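You operate a simulated robot arm through the tools that you are given. There is no shell and no other tool.

Carry out the task below with a simulated robot arm. There is one attempt and no reset: what you move stays moved.

TASK
Put things in order on the blue table. At the end: the black starter case from the blue table stands on top of the grey front housing; the black pinion from the blue table stands where the red tin stood; the teal box (marked "SLIP RING") from the blue table stands where the black starter case stood; the red tin stands where the teal box stood; whatever was shut is shut again. Leave all else as you found it, and nothing knocked over.

It is judged by the outcome, as a careful person would: the job done as asked, and still so three seconds after it is handed in. It fails if anything else is knocked over, pushed out of place, dropped, spilled or broken.

THE ROBOT
A 6-joint arm with a two-finger parallel gripper, fixed in place. Base frame: the origin is at the foot of the arm, x ahead of it, y to its left, z up; the work surface is at about z = 0. Lengths are in cm, angles in rad, forces in N, time in s.
With the tool pointing down near the work surface it reaches from about 16 to 42 cm from the base axis. Its first joint turns from -1.152 to 1.152 rad. Payload 1.57 kg.
The tool frame sits at the grasp point between the pads (the TCP): z along the fingers, y along the line on which they close. The tips reach 3 cm beyond it. Largest opening 8 cm; finger width 1.7, thickness 1.2; the body of the gripper, 4 by 8.2 cm, starts 8 cm behind the TCP.
Orientation is that of the tool frame in the base frame, as a unit quaternion [x, y, z, w]. With the fingers straight down and closing along the base's y, the tool's x points along the base's -x, its y along +y and its z along -z.

THE INTERFACE
- The arm moves only by the tool play_rows. Its argument "targets" is text: rows parted by semicolons, each of 6 numbers parted by spaces: the shift along the tool's x, y, z in cm, then the turn, a rotation vector about the tool's x, y, z in rad. In form: tx ty tz rx ry rz; .... A call has 1 to 20 rows; each row is the pose to reach, as a shift and turn from the pose commanded when the call began, along the tool's axes at that moment. "jaw" is the opening, from 0 (shut) to 1 (fully open), set as the call begins (left out, the last holds). A row lasts 0.2 s, in which the tool goes at most 5 cm and 0.15 rad; a call with a longer step from one row to the next is refused whole, and so is a gripper value outside its range. Where a pose cannot be reached the arm comes as near as it can. A force on the tool above 40 N (or 10 N above the force at the start of the call, whichever is more), or a blocked arm, ends the call early, and 0.2 s more pass. Each finger travels about 15.3 cm/s and halts on what it meets, pressing with about 26 N; the grip force reading is that of the motor and also rises with nothing between the fingers. The clock runs only during rows and for 0.2 s after the last one: add rows that repeat a pose to give the fingers time. It gives the time, the measured TCP pose, the force on the tool (base axes), the opening and the grip force at its end, in the units of the frame above (readings bear some noise), with the torque about the TCP (base axes, N m) and any sound that the robot's microphone picked up.
- Cameras (640 x 400 px; columns grow to the right, rows downward): "scene" is fixed at [4.44, -32.57, 41.79]; the picture's right is [0.86, -0.51, 0.00], its down [-0.32, -0.54, -0.78] and it looks along [0.40, 0.67, -0.63] (base axes); focal length 227 px, centre (320, 200). "wrist" rides on the gripper at [7.2, -0.7, -12.2] in the tool frame; the picture's right is [0.09, 1.00, 0.00], its down [-0.84, 0.08, -0.54] and it looks along [-0.54, 0.05, 0.84] (tool axes); focal length 238 px, centre (320, 200). There is no depth. A picture from a camera that has moved, and an enlarged one, comes with that camera's place and axes in the base frame and with its lens.
- camera(camera): a new picture of that camera. The clock stands still meanwhile.
- enlarge(camera, box): a new picture of the part [left, top, right, bottom] of that camera's present view, enlarged. The clock stands still meanwhile.
- sign_off(): hands the job in; it is judged then, once.

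Nothing tells you positions but the pictures and the camera data. Unless the task says otherwise, let go and move clear before handing in.

The tools are called after "Call:" by a JSON object that holds its "api" and its "payload". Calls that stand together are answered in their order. play_rows: Moves the arm, as the interface text tells. Its arguments: {"type":"object","properties":{"targets":{"type":"string"},"jaw":{"type":"number"}},"required":["targets"]} The other tools are called the same way: camera (camera) takes a picture; enlarge (camera, box) takes an enlarged picture of a part of a camera's view; sign_off () hands the job in.

At the start:

```text
clock: 0.0
eef_pos: [22.61, -3.58, 27.45]
tcp_rot: [0.0, 1.0, 0.0, 0.0]
ft_force: [0.0, 0.1, 0.5]
wrist_torque: [0.01, 0.0, -0.04]
grip_width: 8.0
gripper_force: 0.0
```

scene: 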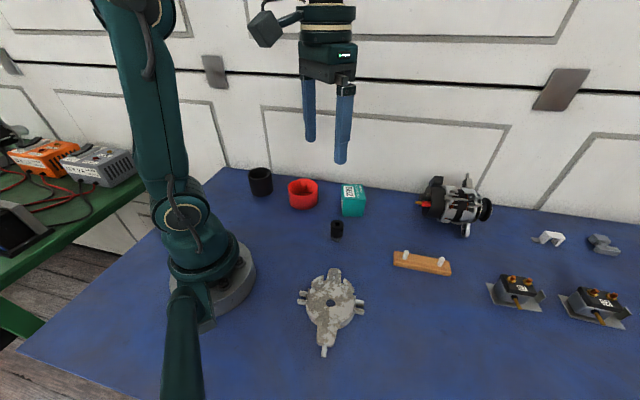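
wrist: 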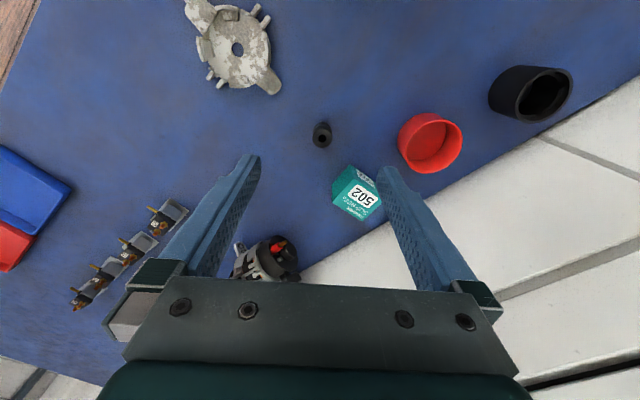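

I see a blue table with a black cup-like case, a red tin, a teal box, a small black pinion and a grey front housing. I'll take closer looks before planning.

Call:
{"api": "enlarge", "payload": {"camera": "scene", "box": [220, 150, 400, 262]}}

Call:
{"api": "enlarge", "payload": {"camera": "scene", "box": [260, 240, 420, 370]}}

Call:
{"api": "enlarge", "payload": {"camera": "wrist", "box": [280, 40, 600, 240]}}

Call:
{"api": "camera", "payload": {"camera": "scene"}}

```text
3.56 times, centred on (310, 206) of scene
camera zoom: at [4.44, -32.57, 41.79], right [0.86, -0.51, 0.0], down [-0.32, -0.54, -0.78], along [0.4, 0.67, -0.63], focal length 808 px, centre (356, 179)
```

zoom: 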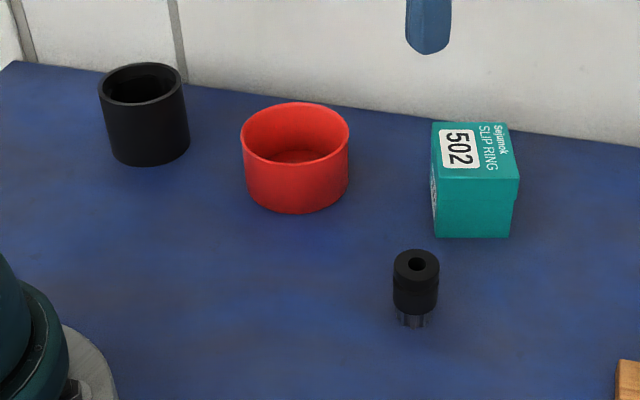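

```text
3.08 times, centred on (340, 305) of scene
camera zoom: at [4.44, -32.57, 41.79], right [0.86, -0.51, 0.0], down [-0.32, -0.54, -0.78], along [0.4, 0.67, -0.63], focal length 699 px, centre (258, -123)
```

zoom: 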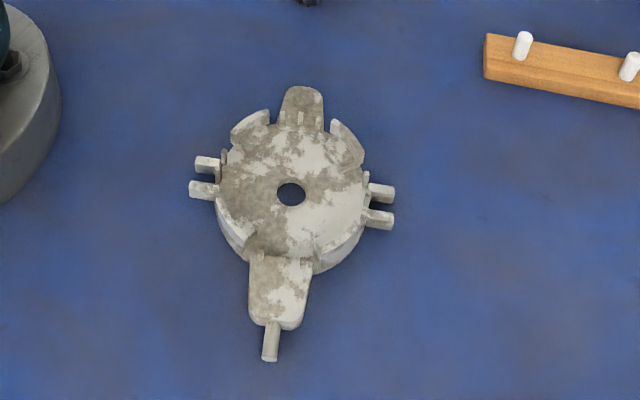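

```text
2.00 times, centred on (440, 140) of wrist
camera zoom: at [15.5, -4.22, 39.77], right [-0.09, 1.0, 0.0], down [0.84, 0.08, 0.54], along [0.54, 0.05, -0.84], focal length 477 px, centre (80, 320)
```

zoom: 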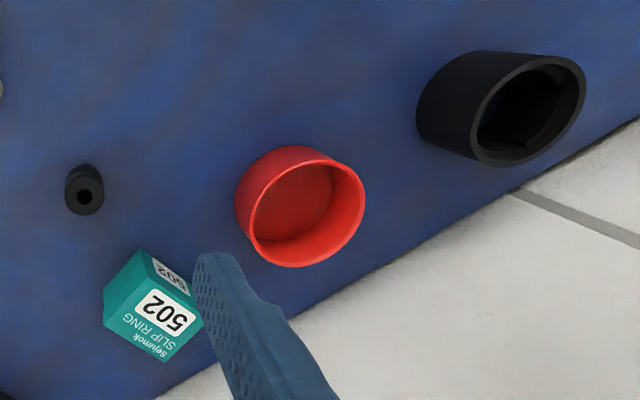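

```text
taken
```

scene: 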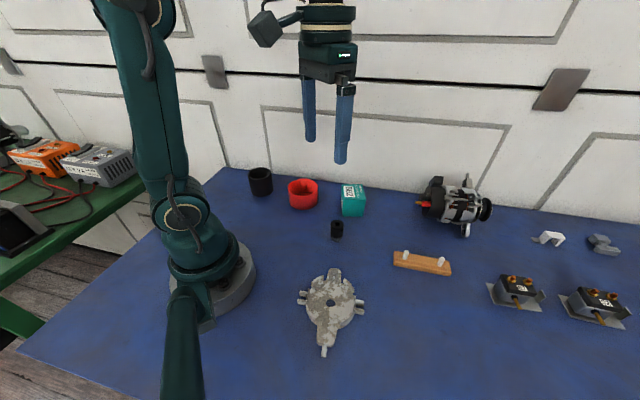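

The black case seems about 7 cm wide at roughly (18, 25), the tin about 8.5 cm wide at (26.6, 14.1), and the pinion at (26.8, -2.9). I'll enlarge each object for finer measurements.

Call:
{"api": "enlarge", "payload": {"camera": "scene", "box": [236, 156, 300, 206]}}

Call:
{"api": "enlarge", "payload": {"camera": "scene", "box": [276, 166, 340, 216]}}

Call:
{"api": "enlarge", "payload": {"camera": "scene", "box": [322, 176, 386, 226]}}

Call:
{"api": "enlarge", "payload": {"camera": "scene", "box": [306, 204, 370, 254]}}

Call:
{"api": "enlarge", "payload": {"camera": "wrist", "box": [180, 0, 300, 94]}}

Call:
{"api": "enlarge", "payload": {"camera": "wrist", "box": [300, 120, 400, 200]}}

```text
8.00 times, centred on (268, 181) of scene
camera zoom: at [4.44, -32.57, 41.79], right [0.86, -0.51, 0.0], down [-0.32, -0.54, -0.78], along [0.4, 0.67, -0.63], focal length 1818 px, centre (736, 352)
```

zoom: 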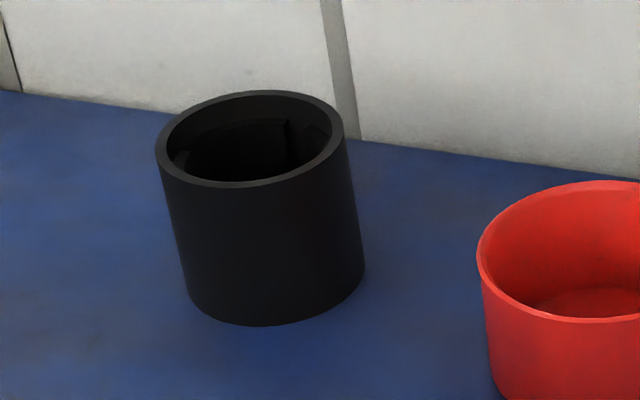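

```text
8.00 times, centred on (308, 191) of scene
camera zoom: at [4.44, -32.57, 41.79], right [0.86, -0.51, 0.0], down [-0.32, -0.54, -0.78], along [0.4, 0.67, -0.63], focal length 1818 px, centre (416, 272)
```

zoom: 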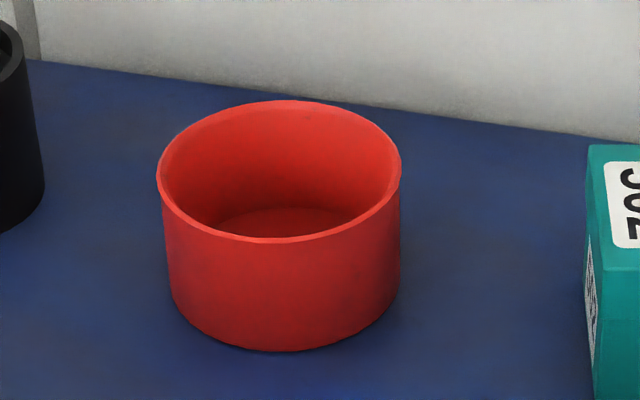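

```text
8.00 times, centred on (354, 201) of scene
camera zoom: at [4.44, -32.57, 41.79], right [0.86, -0.51, 0.0], down [-0.32, -0.54, -0.78], along [0.4, 0.67, -0.63], focal length 1818 px, centre (48, 192)
```

zoom: 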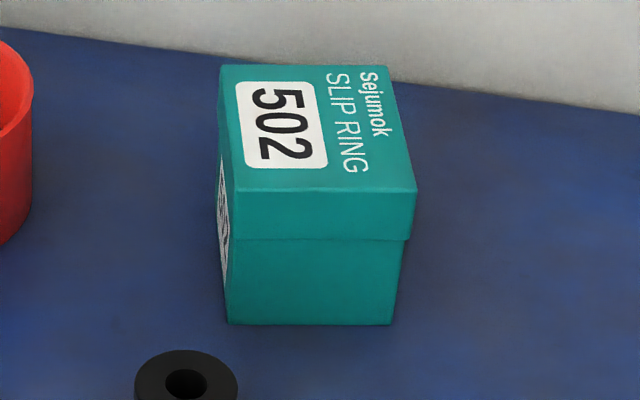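

```text
8.00 times, centred on (338, 229) of scene
camera zoom: at [4.44, -32.57, 41.79], right [0.86, -0.51, 0.0], down [-0.32, -0.54, -0.78], along [0.4, 0.67, -0.63], focal length 1818 px, centre (176, -32)
```

zoom: 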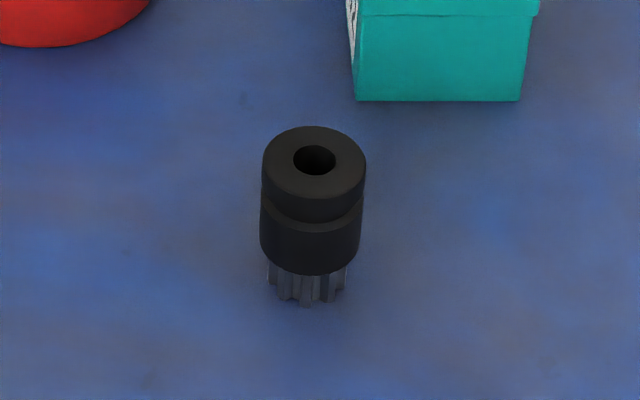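

```text
4.26 times, centred on (240, 47) of wrist
camera zoom: at [15.5, -4.22, 39.77], right [-0.09, 1.0, 0.0], down [0.84, 0.08, 0.54], along [0.54, 0.05, -0.84], focal length 1014 px, centre (660, 851)
```

zoom: 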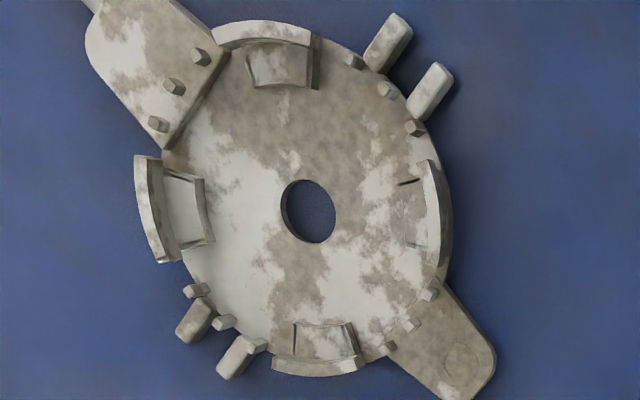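

```text
5.00 times, centred on (350, 160) of wrist
camera zoom: at [15.5, -4.22, 39.77], right [-0.09, 1.0, 0.0], down [0.84, 0.08, 0.54], along [0.54, 0.05, -0.84], focal length 1192 px, centre (170, 400)
```

zoom: 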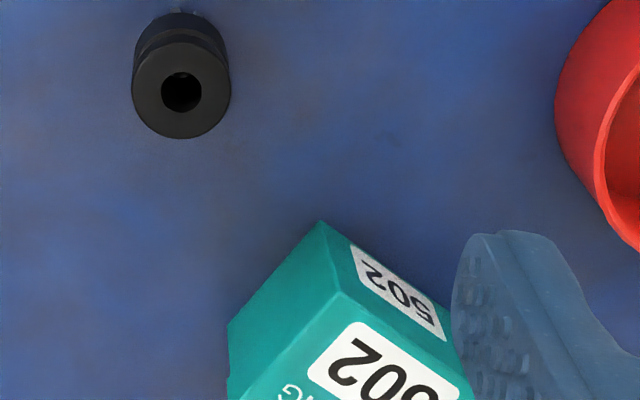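

The box is about 5.6 × 6.8 × 5.7 cm at (36.7, 4.4) with a separate-looking lid, and the housing is at about (17, -15.7) with four raised tabs. Next I turn the wrist camera toward the housing to see the tabs closely.

Call:
{"api": "play_rows", "payload": {"targets": "0.42 -0.17 1.13 0 0 0.1428; 0.84 -0.35 2.26 0 0 0.2856; 1.25 -0.52 3.4 0 0 0.4284; 1.67 -0.69 4.53 0 0 0.5712; 2.09 -0.86 5.66 0 0 0.714; 2.51 -1.04 6.79 0 0 0.8568; 2.93 -1.21 7.92 0 0 0.9996; 3.35 -1.38 9.05 0 0 1.1424; 3.76 -1.55 10.19 0 0 1.2852; 4.18 -1.73 11.32 0 0 1.428; 4.6 -1.9 12.45 0 0 1.5708; 4.6 -1.9 12.45 0 0 1.5708", "jaw": 1}}

Call:
{"api": "camera", "payload": {"camera": "wrist"}}

Call:
{"api": "camera", "payload": {"camera": "scene"}}

```text
clock: 2.6
eef_pos: [18.04, -5.51, 15.06]
tcp_rot: [0.708, 0.706, -0.001, 0.0]
ft_force: [-0.6, -0.1, 0.0]
wrist_torque: [-0.01, 0.01, 0.01]
grip_width: 8.0
gripper_force: 0.1
```

```text
taken
camera wrist: at [17.43, 1.72, 27.32], right [1.0, 0.09, 0.0], down [0.08, -0.84, 0.54], along [0.05, -0.54, -0.84], focal length 238 px, centre (320, 200)
```

wrist: 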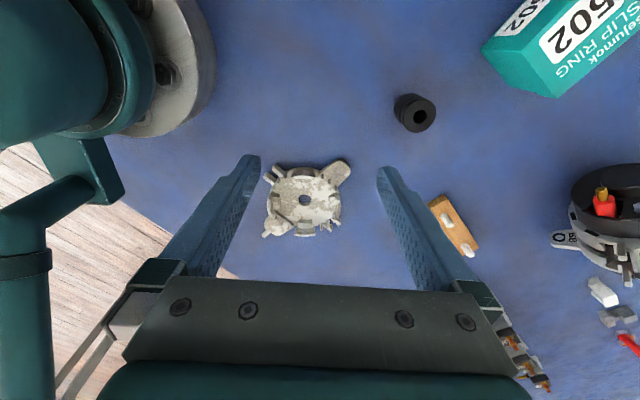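

```text
taken
```

scene: 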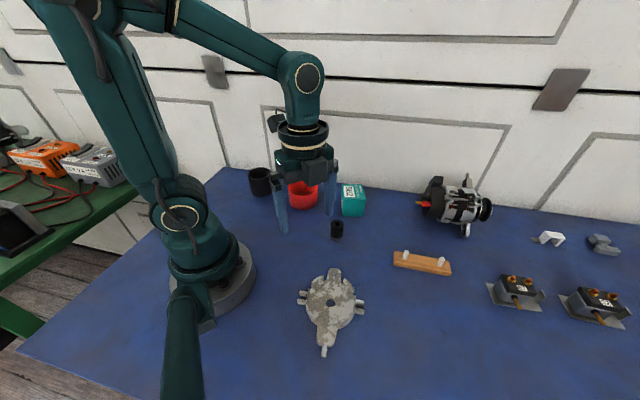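

The housing is now between the fingers in view. I'll enlarge it.

Call:
{"api": "enlarge", "payload": {"camera": "wrist", "box": [254, 150, 362, 246]}}

Call:
{"api": "enlarge", "payload": {"camera": "scene", "box": [290, 258, 374, 362]}}

```text
4.17 times, centred on (308, 198) of wrist
camera zoom: at [17.43, 1.72, 27.32], right [1.0, 0.09, 0.0], down [0.08, -0.84, 0.54], along [0.05, -0.54, -0.84], focal length 993 px, centre (370, 208)
```

zoom: 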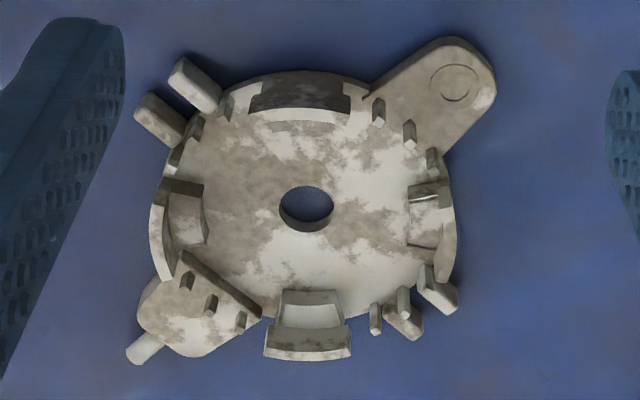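

```text
3.85 times, centred on (332, 310) of scene
camera zoom: at [4.44, -32.57, 41.79], right [0.86, -0.51, 0.0], down [-0.32, -0.54, -0.78], along [0.4, 0.67, -0.63], focal length 874 px, centre (274, -223)
```

zoom: 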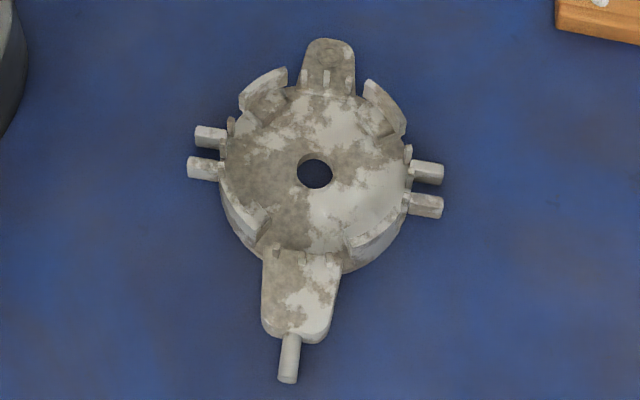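

The housing plate sits near z≈0.5 with arc walls up to about z≈2.2 and hole centre at about (16.9, -15.7). Next I swing over, staying high, to view the black case, tin and box from the wrist.

Call:
{"api": "play_rows", "payload": {"targets": "1.22 0.51 -0.1 0 0 -0.14; 2.48 0.93 -0.2 0 0 -0.28; 3.78 1.28 -0.3 0 0 -0.42; 5.12 1.52 -0.4 0 0 -0.56; 6.48 1.67 -0.5 0 0 -0.7; 7.86 1.74 -0.6 0 0 -0.84; 9.25 1.69 -0.7 0 0 -0.98; 10.65 1.56 -0.8 0 0 -1.12; 12.04 1.32 -0.9 0 0 -1.26; 13.43 0.98 -1 0 0 -1.4; 14.81 0.55 -1 0 0 -1.54; 16.15 0.01 -1 0 0 -1.68; 17.48 -0.63 -1 0 0 -1.82; 18.76 -1.36 -1 0 0 -1.96; 20.0 -2.19 -1 0 0 -2.1; 21.18 -3.12 -1 0 0 -2.24; 22.31 -4.11 -1 0 0 -2.38; 23.38 -5.21 -1 0 0 -2.52; 23.38 -5.21 -1 0 0 -2.52"}}

Call:
{"api": "camera", "payload": {"camera": "wrist"}}

Call:
{"api": "camera", "payload": {"camera": "scene"}}

```text
clock: 6.6
eef_pos: [13.22, 17.65, 15.94]
tcp_rot: [-0.457, 0.889, 0.001, -0.001]
ft_force: [0.7, -0.2, -1.4]
wrist_torque: [-0.01, 0.0, -0.03]
grip_width: 7.99
gripper_force: 0.0
out of reach, approached as far as the arm can: row 18, 19
```

```text
taken
camera wrist: at [9.69, 11.47, 28.3], right [-0.86, 0.5, 0.0], down [0.42, 0.73, 0.54], along [0.27, 0.47, -0.84], focal length 238 px, centre (320, 200)
```

wrist: 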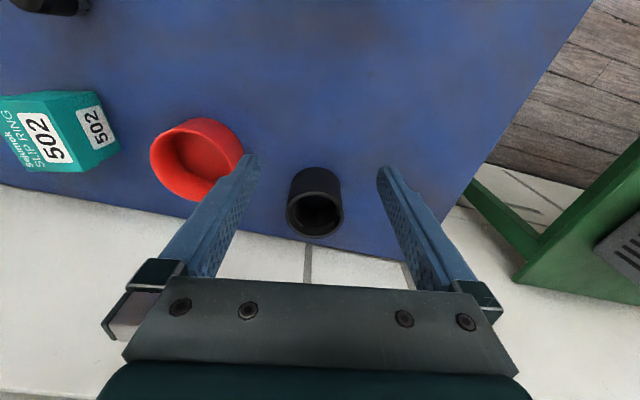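

```text
taken
```

scene: 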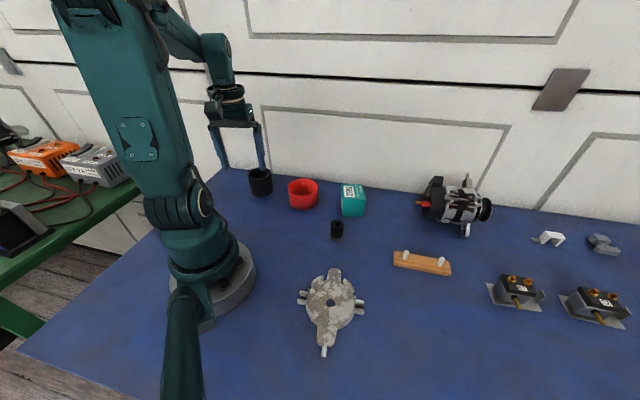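

The arm reached about (13.2, 17.7), near its joint-1 limit there; the case stands ahead of the gripper. I enlarge the case, tin and box in this view.

Call:
{"api": "enlarge", "payload": {"camera": "wrist", "box": [270, 156, 366, 246]}}

Call:
{"api": "enlarge", "payload": {"camera": "wrist", "box": [140, 106, 260, 206]}}

Call:
{"api": "enlarge", "payload": {"camera": "wrist", "box": [0, 80, 130, 180]}}

```text
4.44 times, centred on (318, 201) of wrist
camera zoom: at [9.69, 11.47, 28.3], right [-0.86, 0.5, 0.0], down [0.42, 0.73, 0.54], along [0.27, 0.47, -0.84], focal length 1059 px, centre (329, 196)
```

zoom: 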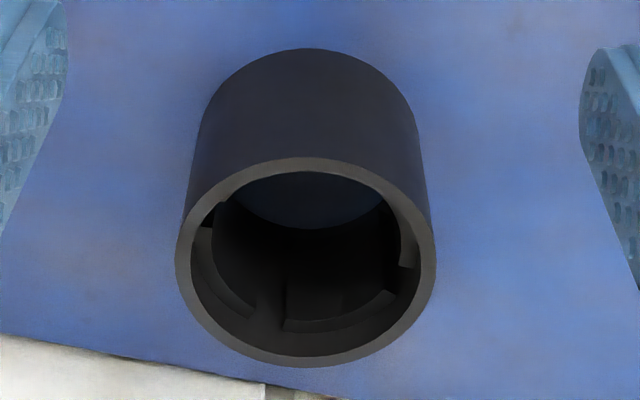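

```text
4.00 times, centred on (200, 156) of wrist
camera zoom: at [9.69, 11.47, 28.3], right [-0.86, 0.5, 0.0], down [0.42, 0.73, 0.54], along [0.27, 0.47, -0.84], focal length 953 px, centre (800, 376)
```

zoom: 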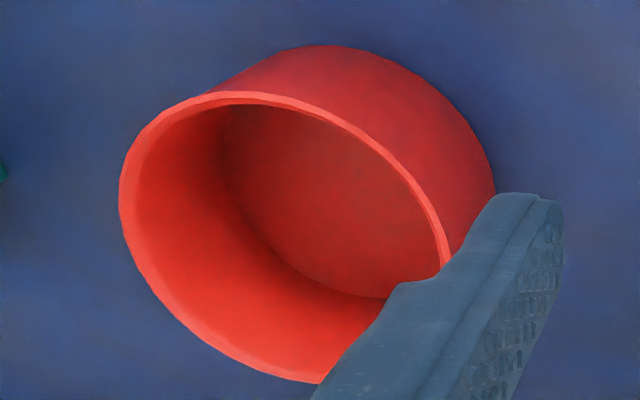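

```text
4.00 times, centred on (65, 130) of wrist
camera zoom: at [9.69, 11.47, 28.3], right [-0.86, 0.5, 0.0], down [0.42, 0.73, 0.54], along [0.27, 0.47, -0.84], focal length 953 px, centre (1340, 480)
```

zoom: 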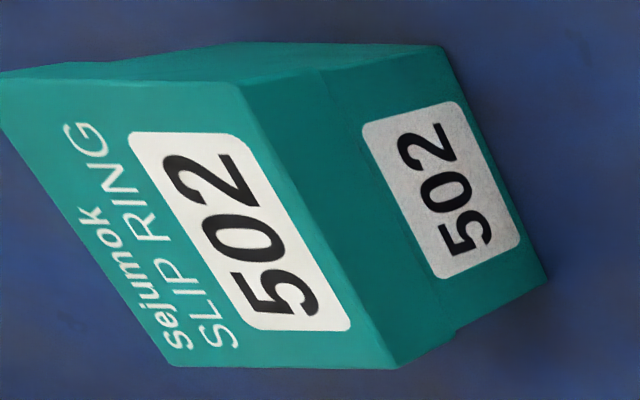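

The case is an open tube, about 6.75 cm across and 6 cm tall, centred near (18.5, 25.3). I move forward partway toward it and check the actual pose.

Call:
{"api": "play_rows", "payload": {"targets": "-1.25 0 0.2 0 0 0; -2.5 0 0.4 0 0 0; -3.75 0 0.6 0 0 0; -5 0 0.8 0 0 0; -6 0 1 0 0 0; -6 0 1 0 0 0", "jaw": 1}}

Call:
{"api": "camera", "payload": {"camera": "wrist"}}

```text
clock: 8.0
eef_pos: [16.72, 22.71, 15.11]
tcp_rot: [-0.457, 0.89, 0.0, -0.001]
ft_force: [-0.3, -1.0, -0.5]
wrist_torque: [-0.01, 0.02, 0.0]
grip_width: 8.02
gripper_force: 0.0
```

```text
taken
camera wrist: at [13.15, 16.39, 27.34], right [-0.86, 0.51, 0.0], down [0.42, 0.73, 0.54], along [0.27, 0.47, -0.84], focal length 238 px, centre (320, 200)
```

wrist: 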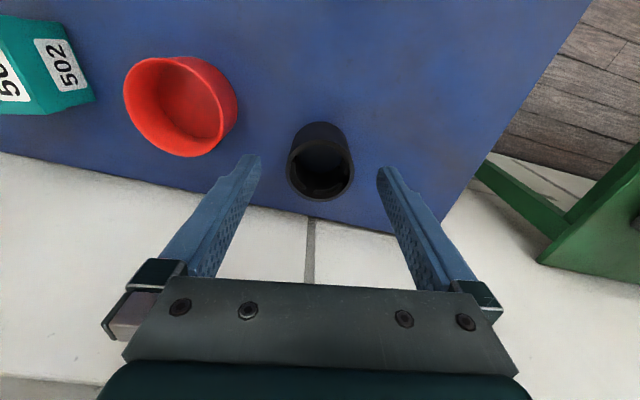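

The reading is (16.7, 22.7, 15.1). I enlarge the case again to refine its position.

Call:
{"api": "enlarge", "payload": {"camera": "wrist", "box": [272, 110, 368, 210]}}

Call:
{"api": "enlarge", "payload": {"camera": "wrist", "box": [110, 40, 260, 170]}}

```text
4.00 times, centred on (320, 160) of wrist
camera zoom: at [13.15, 16.39, 27.34], right [-0.86, 0.51, 0.0], down [0.42, 0.73, 0.54], along [0.27, 0.47, -0.84], focal length 953 px, centre (320, 360)
```

zoom: 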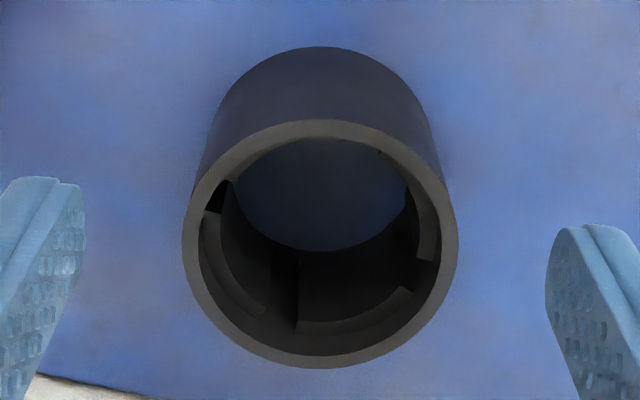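

```text
3.08 times, centred on (185, 105) of wrist
camera zoom: at [13.15, 16.39, 27.34], right [-0.86, 0.51, 0.0], down [0.42, 0.73, 0.54], along [0.27, 0.47, -0.84], focal length 733 px, centre (735, 492)
```

zoom: 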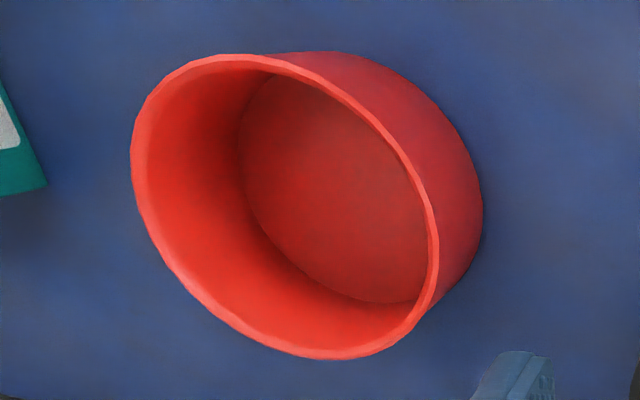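

The case centre is about 3.1 cm ahead and 0.2 cm to the tool's +y. I move above it with the tips still over its rim, then check.

Call:
{"api": "play_rows", "payload": {"targets": "-1 0.07 0 0 0 0; -2 0.14 0 0 0 0; -3.1 0.2 0 0 0 0; -3.1 0.2 1.6 0 0 0; -3.1 0.2 3.2 0 0 0; -3.1 0.2 4.8 0 0 0; -3.1 0.2 4.8 0 0 0", "jaw": 1}}

Call:
{"api": "camera", "payload": {"camera": "wrist"}}

Call:
{"api": "enlarge", "payload": {"camera": "scene", "box": [180, 80, 340, 210]}}

```text
clock: 9.6
eef_pos: [18.38, 25.19, 10.21]
tcp_rot: [-0.457, 0.889, 0.0, 0.001]
ft_force: [0.3, -0.4, 0.8]
wrist_torque: [0.01, 0.03, 0.01]
grip_width: 7.98
gripper_force: 0.1
```

```text
taken
camera wrist: at [14.79, 19.0, 22.53], right [-0.86, 0.51, 0.0], down [0.42, 0.73, 0.54], along [0.27, 0.47, -0.84], focal length 238 px, centre (320, 200)
```

wrist: 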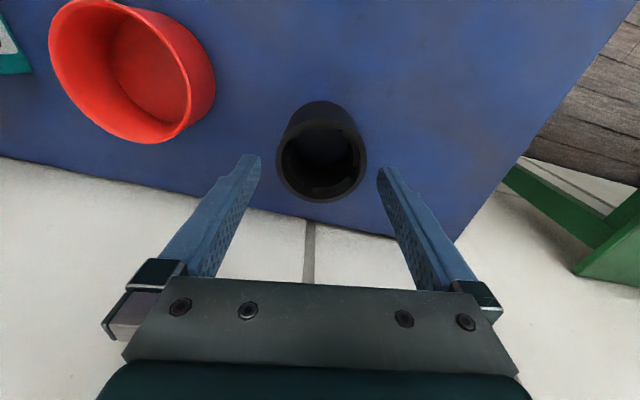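

```text
3.08 times, centred on (260, 145) of scene
camera zoom: at [4.44, -32.57, 41.79], right [0.86, -0.51, 0.0], down [-0.32, -0.54, -0.78], along [0.4, 0.67, -0.63], focal length 699 px, centre (505, 369)
```

zoom: 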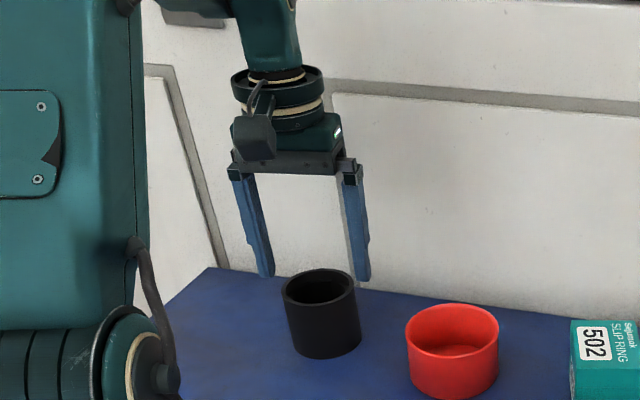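

The tool is centred over the case within about 0.1 cm. I go down to z≈5.2.

Call:
{"api": "play_rows", "payload": {"targets": "0.1 0.05 0.8 0 0 0; 0.1 0.05 1.6 0 0 0; 0.1 0.05 2.4 0 0 0; 0.1 0.05 3.2 0 0 0; 0.1 0.05 4.1 0 0 0; 0.1 0.05 5.0 0 0 0; 0.1 0.05 5.0 0 0 0", "jaw": 1}}

Call:
{"api": "camera", "payload": {"camera": "wrist"}}

Call:
{"api": "enlarge", "payload": {"camera": "scene", "box": [180, 80, 340, 210]}}

```text
clock: 11.2
eef_pos: [18.27, 25.27, 5.29]
tcp_rot: [-0.457, 0.89, 0.001, 0.0]
ft_force: [0.2, -0.2, 0.0]
wrist_torque: [0.01, -0.02, -0.04]
grip_width: 8.03
gripper_force: 0.1
```

```text
taken
camera wrist: at [14.67, 18.97, 17.53], right [-0.86, 0.51, 0.0], down [0.42, 0.73, 0.54], along [0.27, 0.47, -0.84], focal length 238 px, centre (320, 200)
```

wrist: 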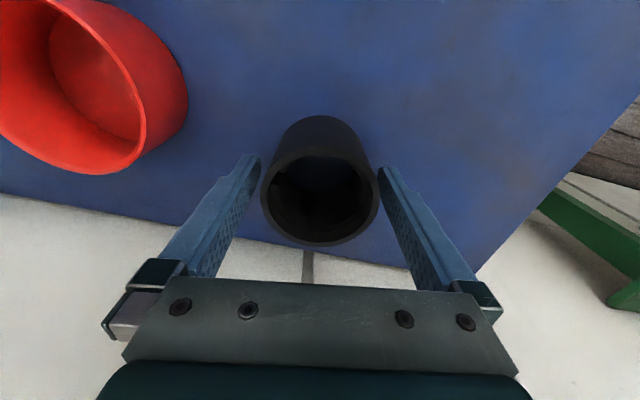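

```text
3.08 times, centred on (260, 145) of scene
camera zoom: at [4.44, -32.57, 41.79], right [0.86, -0.51, 0.0], down [-0.32, -0.54, -0.78], along [0.4, 0.67, -0.63], focal length 699 px, centre (505, 369)
```

zoom: 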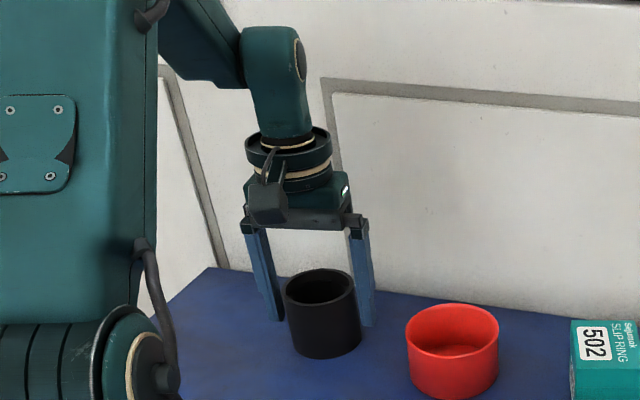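

The fingers straddle the case evenly. I close the gripper.

Call:
{"api": "play_rows", "payload": {"targets": "0 0 0 0 0 0; 0 0 0 0 0 0; 0 0 0 0 0 0", "jaw": 0}}

```text
clock: 12.0
eef_pos: [18.39, 25.35, 5.25]
tcp_rot: [-0.457, 0.89, 0.0, 0.0]
ft_force: [-1.4, 1.4, -0.3]
wrist_torque: [0.11, -0.06, 0.04]
grip_width: 6.75
gripper_force: 25.7
```

The case is gripped at 6.75 cm wide. I lift it gently.

Call:
{"api": "play_rows", "payload": {"targets": "0 0 -0.5 0 0 0; 0 0 -1.2 0 0 0; 0 0 -2.2 0 0 0; 0 0 -3.4 0 0 0; 0 0 -4.8 0 0 0; 0 0 -6.2 0 0 0; 0 0 -7.6 0 0 0; 0 0 -9 0 0 0; 0 0 -10 0 0 0; 0 0 -10 0 0 0"}}

Call:
{"api": "camera", "payload": {"camera": "scene"}}

```text
clock: 14.2
eef_pos: [18.31, 25.07, 15.4]
tcp_rot: [-0.457, 0.889, -0.001, 0.0]
ft_force: [-0.1, 0.0, -6.8]
wrist_torque: [-0.02, 0.03, 0.01]
grip_width: 6.74
gripper_force: 26.7
```

```text
taken
```

scene: 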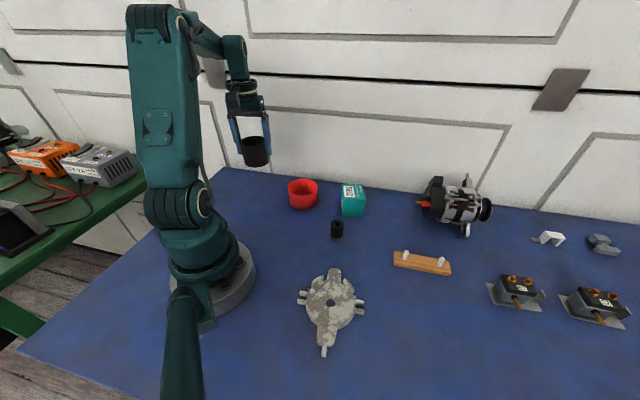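

The case is lifted cleanly, weighing about 0.7 kg. I carry it at height round toward the housing, first half of the arc.

Call:
{"api": "play_rows", "payload": {"targets": "0.31 -1.62 0 0 0 0.0527; 0.71 -3.22 0 0 0 0.1054; 1.19 -4.77 0 0 0 0.1581; 1.75 -6.29 0 0 0 0.2108; 2.38 -7.76 0 0 0 0.2635; 3.09 -9.18 0 0 0 0.3162; 3.86 -10.55 0 0 0 0.3689; 4.70 -11.87 0 0 0 0.4216; 5.61 -13.12 0 0 0 0.4743; 6.57 -14.32 0 0 0 0.527; 7.58 -15.45 0 0 0 0.5797; 8.65 -16.51 0 0 0 0.6324; 9.76 -17.51 0 0 0 0.6851; 10.91 -18.43 0 0 0 0.7378; 12.1 -19.29 0 0 0 0.7905; 13.33 -20.07 0 0 0 0.8432; 13.33 -20.07 0 0 0 0.8432"}}

```text
clock: 17.8
eef_pos: [26.78, 2.74, 15.3]
tcp_rot: [-0.052, 0.999, 0.0, 0.0]
ft_force: [0.0, -0.5, -6.2]
wrist_torque: [-0.03, 0.02, -0.03]
grip_width: 6.76
gripper_force: 26.3
```

Halfway round and still firmly held. I continue to above the housing.

Call:
{"api": "play_rows", "payload": {"targets": "0.28 -1.42 0 0 0 0.0535; 0.64 -2.8 0 0 0 0.107; 1.07 -4.16 0 0 0 0.1605; 1.57 -5.47 0 0 0 0.214; 2.13 -6.75 0 0 0 0.2675; 2.77 -7.98 0 0 0 0.321; 3.46 -9.16 0 0 0 0.3745; 4.2 -10.3 0 0 0 0.428; 5.0 -11.38 0 0 0 0.4815; 5.84 -12.41 0 0 0 0.535; 6.74 -13.38 0 0 0 0.5885; 7.68 -14.29 0 0 0 0.642; 8.65 -15.13 0 0 0 0.6955; 9.67 -15.92 0 0 0 0.749; 10.71 -16.64 0 0 0 0.8025; 11.78 -17.29 0 0 0 0.856; 11.78 -17.29 0 0 0 0.856"}}

Call:
{"api": "camera", "payload": {"camera": "wrist"}}

Call:
{"api": "camera", "payload": {"camera": "scene"}}

```text
clock: 21.4
eef_pos: [16.94, -15.69, 15.31]
tcp_rot: [0.367, 0.93, 0.001, 0.001]
ft_force: [1.0, -0.5, -7.3]
wrist_torque: [0.0, 0.02, 0.02]
grip_width: 6.78
gripper_force: 26.3
```

```text
taken
camera wrist: at [11.27, -11.32, 27.5], right [0.61, 0.79, 0.0], down [0.66, -0.51, 0.54], along [0.43, -0.33, -0.84], focal length 238 px, centre (320, 200)
```

wrist: 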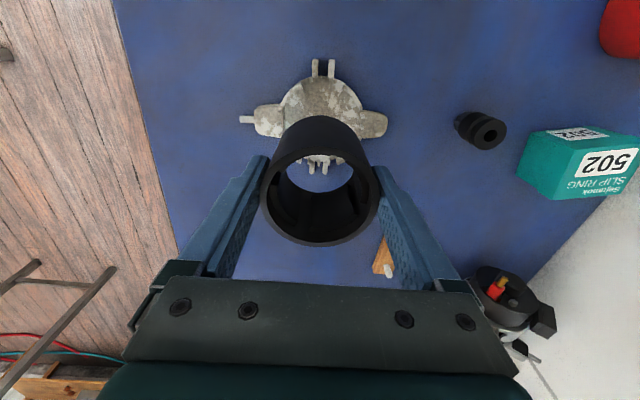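

```text
taken
```

scene: 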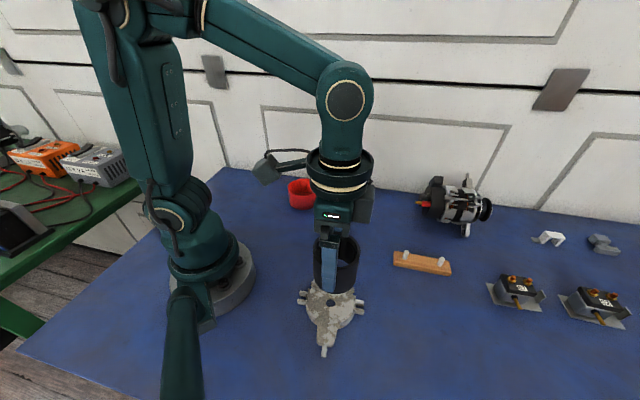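

The case is above the housing. I enlarge to check alignment before lowering.

Call:
{"api": "enlarge", "payload": {"camera": "wrist", "box": [230, 50, 400, 250]}}

Call:
{"api": "enlarge", "payload": {"camera": "scene", "box": [280, 230, 380, 360]}}

```text
2.00 times, centred on (315, 150) of wrist
camera zoom: at [11.27, -11.32, 27.5], right [0.61, 0.79, 0.0], down [0.66, -0.51, 0.54], along [0.43, -0.33, -0.84], focal length 477 px, centre (330, 300)
```

zoom: 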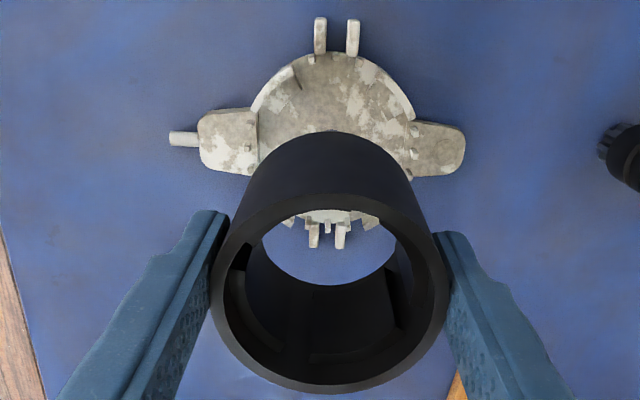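

```text
3.08 times, centred on (330, 295) of scene
camera zoom: at [4.44, -32.58, 41.79], right [0.86, -0.51, 0.0], down [-0.32, -0.54, -0.78], along [0.4, 0.67, -0.63], focal length 699 px, centre (289, -92)
```

zoom: 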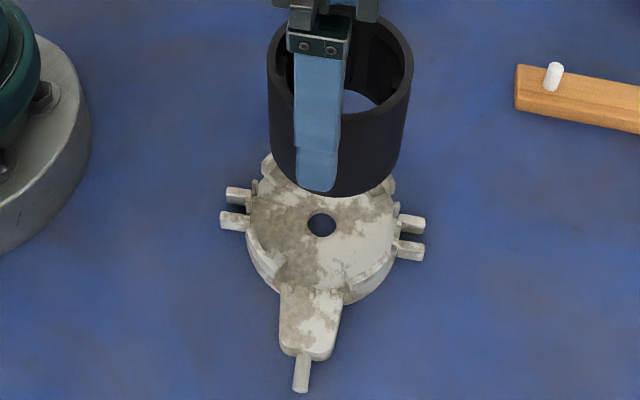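

The pin pairs and ears put the housing centre right under the tool (within about 0.1 cm). I lower to just above the tabs.

Call:
{"api": "play_rows", "payload": {"targets": "0 0 1 0 0 0; 0 0 2 0 0 0; 0 0 3 0 0 0; 0 0 4 0 0 0; 0 0 5 0 0 0; 0 0 6 0 0 0; 0 0 6.7 0 0 0; 0 0 7.2 0 0 0; 0 0 7.2 0 0 0"}}

Call:
{"api": "enlarge", "payload": {"camera": "scene", "box": [280, 230, 380, 360]}}

Call:
{"api": "enlarge", "payload": {"camera": "wrist", "box": [230, 50, 400, 250]}}

```text
clock: 23.4
eef_pos: [16.88, -15.8, 8.03]
tcp_rot: [0.367, 0.93, 0.0, 0.0]
ft_force: [-0.3, -0.2, -6.1]
wrist_torque: [0.03, 0.06, -0.02]
grip_width: 6.76
gripper_force: 25.9
```

```text
3.08 times, centred on (330, 295) of scene
camera zoom: at [4.44, -32.58, 41.79], right [0.86, -0.51, 0.0], down [-0.32, -0.54, -0.78], along [0.4, 0.67, -0.63], focal length 699 px, centre (289, -92)
```

zoom: 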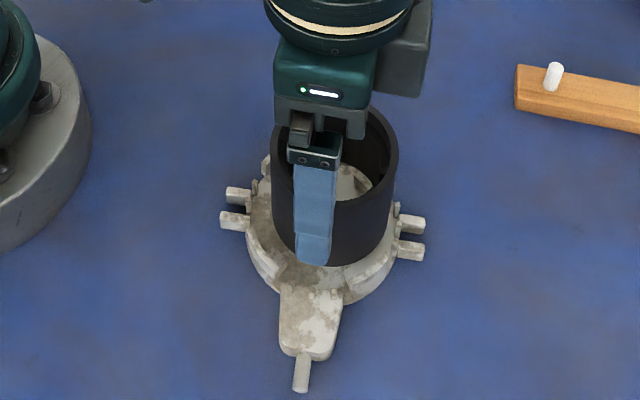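

```text
2.00 times, centred on (315, 150) of wrist
camera zoom: at [11.27, -11.33, 20.3], right [0.61, 0.79, 0.0], down [0.67, -0.51, 0.54], along [0.43, -0.33, -0.84], focal length 477 px, centre (330, 300)
```

zoom: 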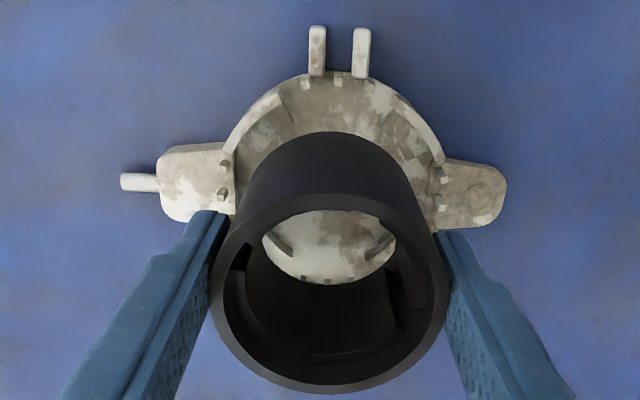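

Aligned well. I lower in small steps and watch the force.

Call:
{"api": "play_rows", "payload": {"targets": "0 0 0.2 0 0 0; 0 0 0.4 0 0 0; 0 0 0.6 0 0 0; 0 0 0.8 0 0 0; 0 0 1.0 0 0 0; 0 0 1.0 0 0 0"}}

```text
clock: 24.8
eef_pos: [16.98, -15.84, 7.07]
tcp_rot: [0.367, 0.93, 0.0, 0.002]
ft_force: [-0.6, -6.8, 21.0]
wrist_torque: [0.11, -0.35, -0.14]
grip_width: 6.75
gripper_force: 25.9
```

Contact was felt at tool z≈7.07 (case bottom ≈1.8). I look at how it is sitting.

Call:
{"api": "enlarge", "payload": {"camera": "scene", "box": [290, 240, 370, 330]}}

Call:
{"api": "enlarge", "payload": {"camera": "wrist", "box": [240, 60, 400, 210]}}

```text
4.44 times, centred on (330, 285) of scene
camera zoom: at [4.44, -32.57, 41.79], right [0.86, -0.51, 0.0], down [-0.32, -0.54, -0.78], along [0.4, 0.67, -0.63], focal length 1010 px, centre (276, -178)
```

zoom: 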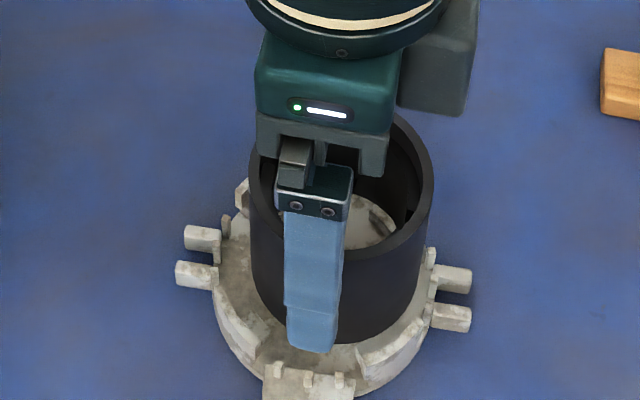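

```text
2.67 times, centred on (320, 135) of wrist
camera zoom: at [11.31, -11.37, 19.31], right [0.61, 0.79, 0.0], down [0.66, -0.51, 0.54], along [0.43, -0.33, -0.84], focal length 636 px, centre (320, 373)
```

zoom: 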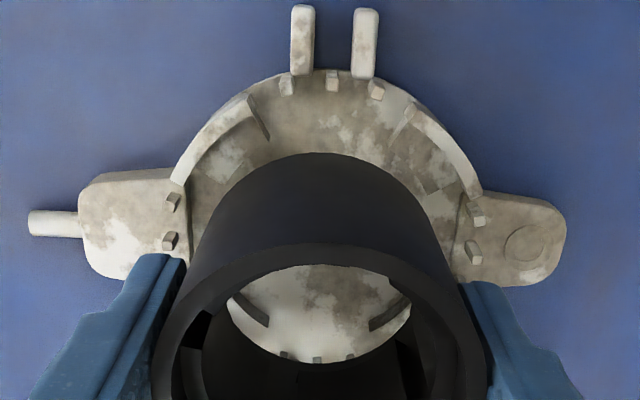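

The case is touching biased to the +x/+y side. I back up slightly and read again before fine-adjusting.

Call:
{"api": "play_rows", "payload": {"targets": "0 0 -0.1 0 0 0; 0 0 -0.1 0 0 0; 0 0 -0.1 0 0 0"}}

```text
clock: 25.6
eef_pos: [16.77, -15.66, 7.13]
tcp_rot: [0.366, 0.93, 0.001, -0.002]
ft_force: [-0.2, -0.2, -7.0]
wrist_torque: [0.01, 0.0, 0.03]
grip_width: 6.76
gripper_force: 26.1
```

The contact height is at about case-bottom z≈1.85. I enlarge the contact zone.

Call:
{"api": "enlarge", "payload": {"camera": "wrist", "box": [270, 75, 400, 160]}}

Call:
{"api": "enlarge", "payload": {"camera": "scene", "box": [304, 290, 364, 330]}}

Call:
{"api": "enlarge", "payload": {"camera": "wrist", "box": [290, 150, 360, 200]}}

```text
4.71 times, centred on (335, 118) of wrist
camera zoom: at [11.25, -11.29, 19.41], right [0.61, 0.79, 0.0], down [0.67, -0.51, 0.54], along [0.43, -0.33, -0.84], focal length 1122 px, centre (249, 588)
```

zoom: 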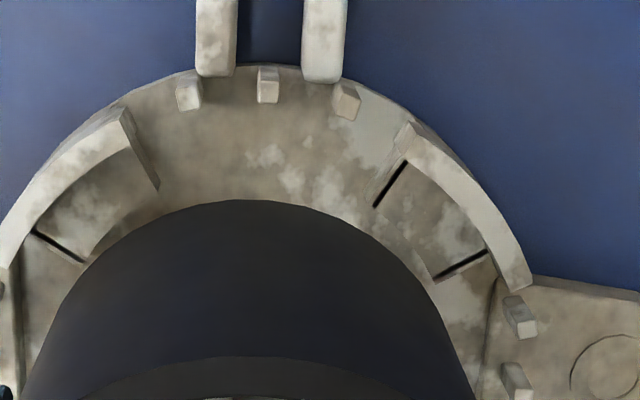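

```text
10.00 times, centred on (334, 310) of scene
camera zoom: at [4.44, -32.58, 41.79], right [0.86, -0.51, 0.0], down [-0.32, -0.54, -0.78], along [0.4, 0.67, -0.63], focal length 2272 px, centre (180, -900)
```

zoom: 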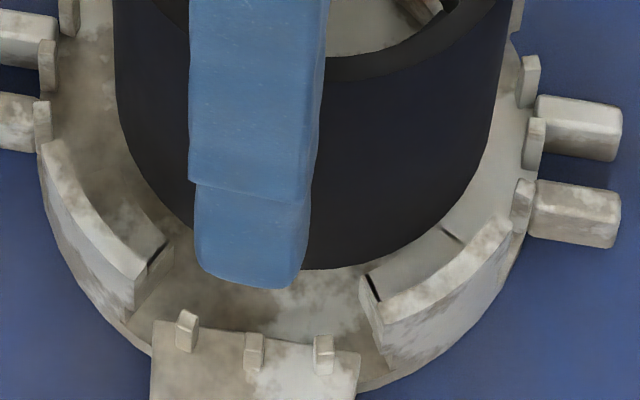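

```text
8.00 times, centred on (325, 175) of wrist
camera zoom: at [11.25, -11.29, 19.41], right [0.61, 0.79, 0.0], down [0.67, -0.51, 0.54], along [0.43, -0.33, -0.84], focal length 1907 px, centre (280, 400)
```

zoom: 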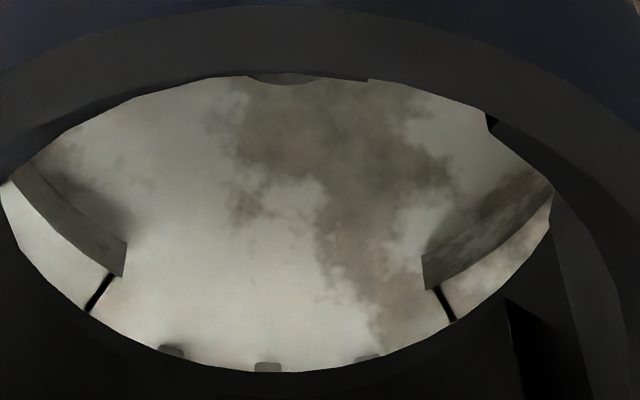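

The case rests on four broad ledges inside the walls, so it will stand level. I lower the last millimetre and release.

Call:
{"api": "play_rows", "payload": {"targets": "0 0 0.06 0 0 0; 0 0 0.06 0 0 0"}}

```text
clock: 26.2
eef_pos: [16.85, -15.72, 7.12]
tcp_rot: [0.367, 0.93, 0.0, 0.001]
ft_force: [0.2, 0.5, -7.1]
wrist_torque: [0.0, 0.02, 0.0]
grip_width: 6.74
gripper_force: 25.8
```

Call:
{"api": "play_rows", "payload": {"targets": "0 0 0.03 0 0 0; 0 0 0.03 0 0 0"}}

```text
clock: 26.8
eef_pos: [16.91, -15.71, 7.16]
tcp_rot: [0.366, 0.931, 0.0, 0.0]
ft_force: [-0.2, 0.4, -6.9]
wrist_torque: [0.04, 0.01, 0.02]
grip_width: 6.76
gripper_force: 25.7
```

No contact yet, so I lower a touch more.

Call:
{"api": "play_rows", "payload": {"targets": "0 0 0.04 0 0 0; 0 0 0.04 0 0 0"}}

```text
clock: 27.4
eef_pos: [16.94, -15.66, 7.12]
tcp_rot: [0.367, 0.93, -0.001, 0.0]
ft_force: [-8.0, 2.3, 21.2]
wrist_torque: [0.41, -0.23, -0.03]
grip_width: 6.75
gripper_force: 26.1
```

Touching down again with modest force; I open the fingers.

Call:
{"api": "play_rows", "payload": {"targets": "0 0 0 0 0 0; 0 0 0 0 0 0; 0 0 0 0 0 0", "jaw": 1}}

Call:
{"api": "enlarge", "payload": {"camera": "scene", "box": [280, 230, 380, 340]}}

Call:
{"api": "camera", "payload": {"camera": "wrist"}}

```text
clock: 28.2
eef_pos: [16.99, -15.87, 7.0]
tcp_rot: [0.367, 0.93, 0.0, 0.0]
ft_force: [0.4, -1.0, 0.8]
wrist_torque: [0.01, 0.02, 0.01]
grip_width: 8.0
gripper_force: 0.1
```

```text
3.64 times, centred on (330, 285) of scene
camera zoom: at [4.44, -32.57, 41.79], right [0.86, -0.51, 0.0], down [-0.32, -0.54, -0.78], along [0.4, 0.67, -0.63], focal length 826 px, centre (284, -109)
```

zoom: 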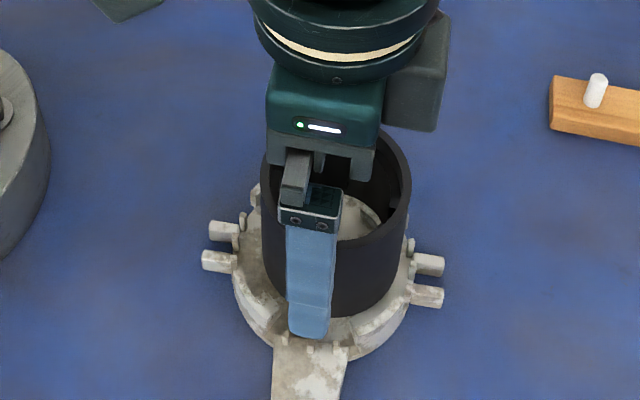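

```text
taken
camera wrist: at [11.29, -11.34, 19.28], right [0.61, 0.79, 0.0], down [0.67, -0.51, 0.54], along [0.43, -0.33, -0.84], focal length 238 px, centre (320, 200)
```

wrist: 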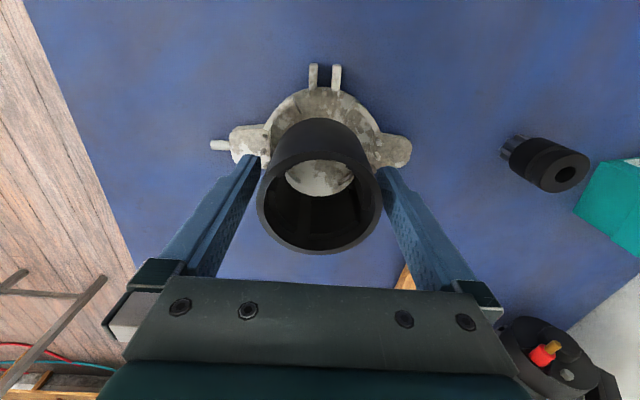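

The case stands on the housing. I raise straight up and verify.

Call:
{"api": "play_rows", "payload": {"targets": "0 0 -0.6 0 0 0; 0 0 -1.5 0 0 0; 0 0 -2.5 0 0 0; 0 0 -3.7 0 0 0; 0 0 -5 0 0 0; 0 0 -6.5 0 0 0; 0 0 -8 0 0 0; 0 0 -9 0 0 0; 0 0 -9 0 0 0"}}

Call:
{"api": "camera", "payload": {"camera": "scene"}}

Call:
{"api": "camera", "payload": {"camera": "wrist"}}

```text
clock: 30.2
eef_pos: [16.92, -15.74, 16.12]
tcp_rot: [0.367, 0.93, -0.001, 0.0]
ft_force: [-0.4, 0.6, -1.1]
wrist_torque: [0.0, 0.01, -0.01]
grip_width: 7.97
gripper_force: 0.1
```

```text
taken
```

scene: 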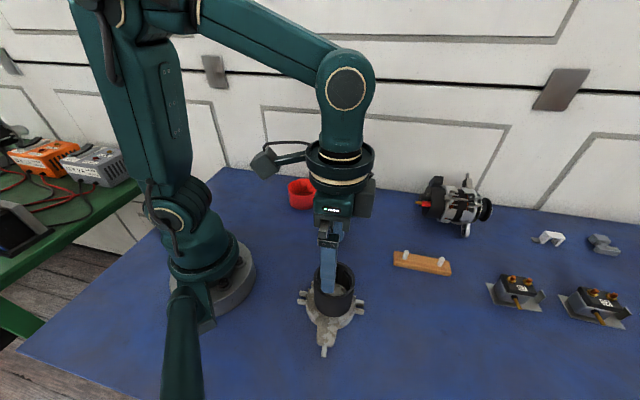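

```text
taken
camera wrist: at [11.23, -11.33, 28.35], right [0.61, 0.79, 0.0], down [0.67, -0.51, 0.54], along [0.43, -0.33, -0.84], focal length 238 px, centre (320, 200)
```

wrist: 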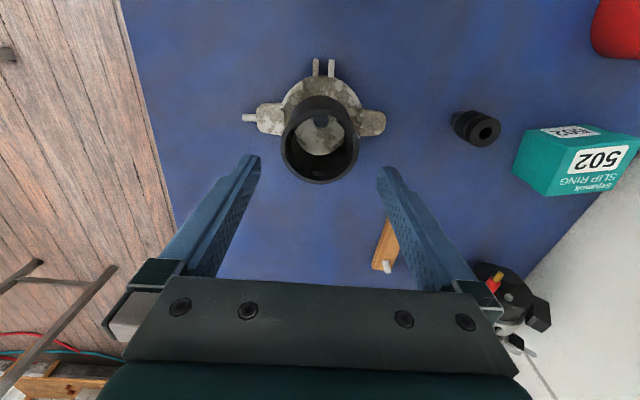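

The case sits nicely centred on the housing. Next I go to view the teal box, turning so the fingers will close across its narrow 5.6 cm side.

Call:
{"api": "play_rows", "payload": {"targets": "-0.21 1.49 0 0 0 -0.137; -0.41 2.99 0 0 0 -0.274; -0.62 4.48 0 0 0 -0.411; -0.82 5.98 0 0 0 -0.548; -1.03 7.47 0 0 0 -0.685; -1.23 8.97 0 0 0 -0.822; -1.44 10.46 0 0 0 -0.959; -1.64 11.96 0 0 0 -1.096; -1.85 13.45 0 0 0 -1.233; -2.05 14.95 0 0 0 -1.37; -2.26 16.44 0 0 0 -1.507; -2.46 17.94 0 0 0 -1.644; -2.67 19.43 0 0 0 -1.78; -2.67 19.43 0 0 0 -1.78"}}

Call:
{"api": "camera", "payload": {"camera": "wrist"}}

Call:
{"api": "enlarge", "payload": {"camera": "scene", "box": [280, 240, 380, 350]}}

```text
clock: 33.2
eef_pos: [32.18, -3.45, 16.02]
tcp_rot: [-0.492, 0.87, 0.0, 0.001]
ft_force: [0.6, 0.1, 0.4]
wrist_torque: [0.0, 0.0, 0.02]
grip_width: 7.99
gripper_force: 0.0
```

```text
taken
camera wrist: at [29.09, -9.9, 28.29], right [-0.9, 0.43, 0.0], down [0.36, 0.76, 0.54], along [0.23, 0.49, -0.84], focal length 238 px, centre (320, 200)
```

wrist: 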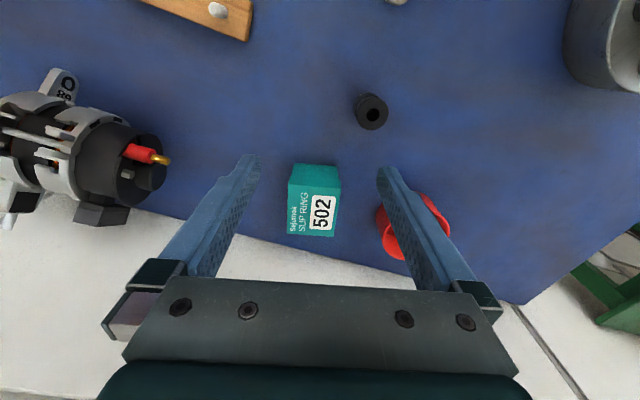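

```text
3.64 times, centred on (330, 295) of scene
camera zoom: at [4.44, -32.57, 41.79], right [0.86, -0.51, 0.0], down [-0.32, -0.54, -0.78], along [0.4, 0.67, -0.63], focal length 826 px, centre (284, -146)
```

zoom: 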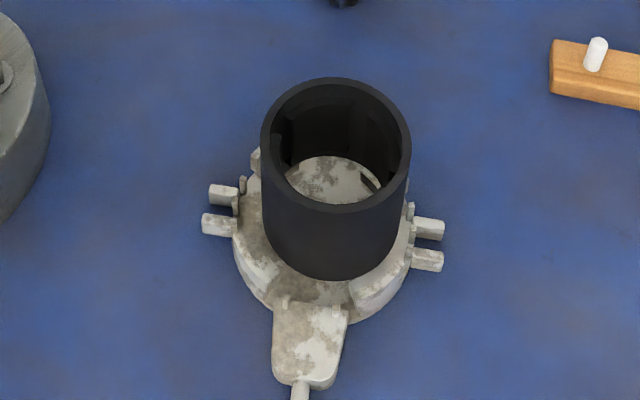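

The case is well placed. Now a close look at the box from here.

Call:
{"api": "enlarge", "payload": {"camera": "wrist", "box": [264, 150, 364, 250]}}

Call:
{"api": "enlarge", "payload": {"camera": "scene", "box": [320, 170, 390, 230]}}

```text
4.00 times, centred on (314, 200) of wrist
camera zoom: at [29.09, -9.9, 28.29], right [-0.9, 0.43, 0.0], down [0.36, 0.76, 0.54], along [0.23, 0.49, -0.84], focal length 953 px, centre (344, 200)
```

zoom: 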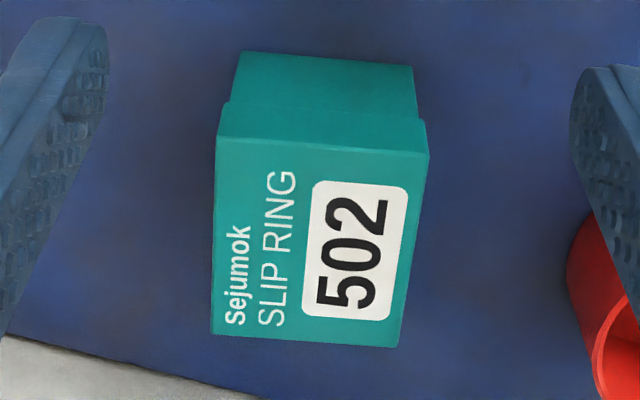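

```text
6.67 times, centred on (355, 200) of scene
camera zoom: at [4.44, -32.57, 41.79], right [0.86, -0.51, 0.0], down [-0.32, -0.54, -0.78], along [0.4, 0.67, -0.63], focal length 1515 px, centre (87, 200)
```

zoom: 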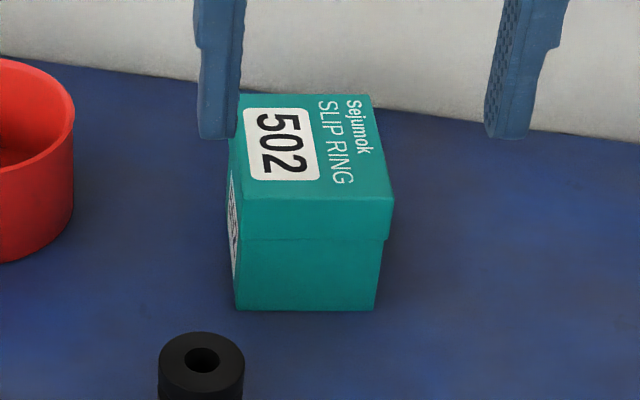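

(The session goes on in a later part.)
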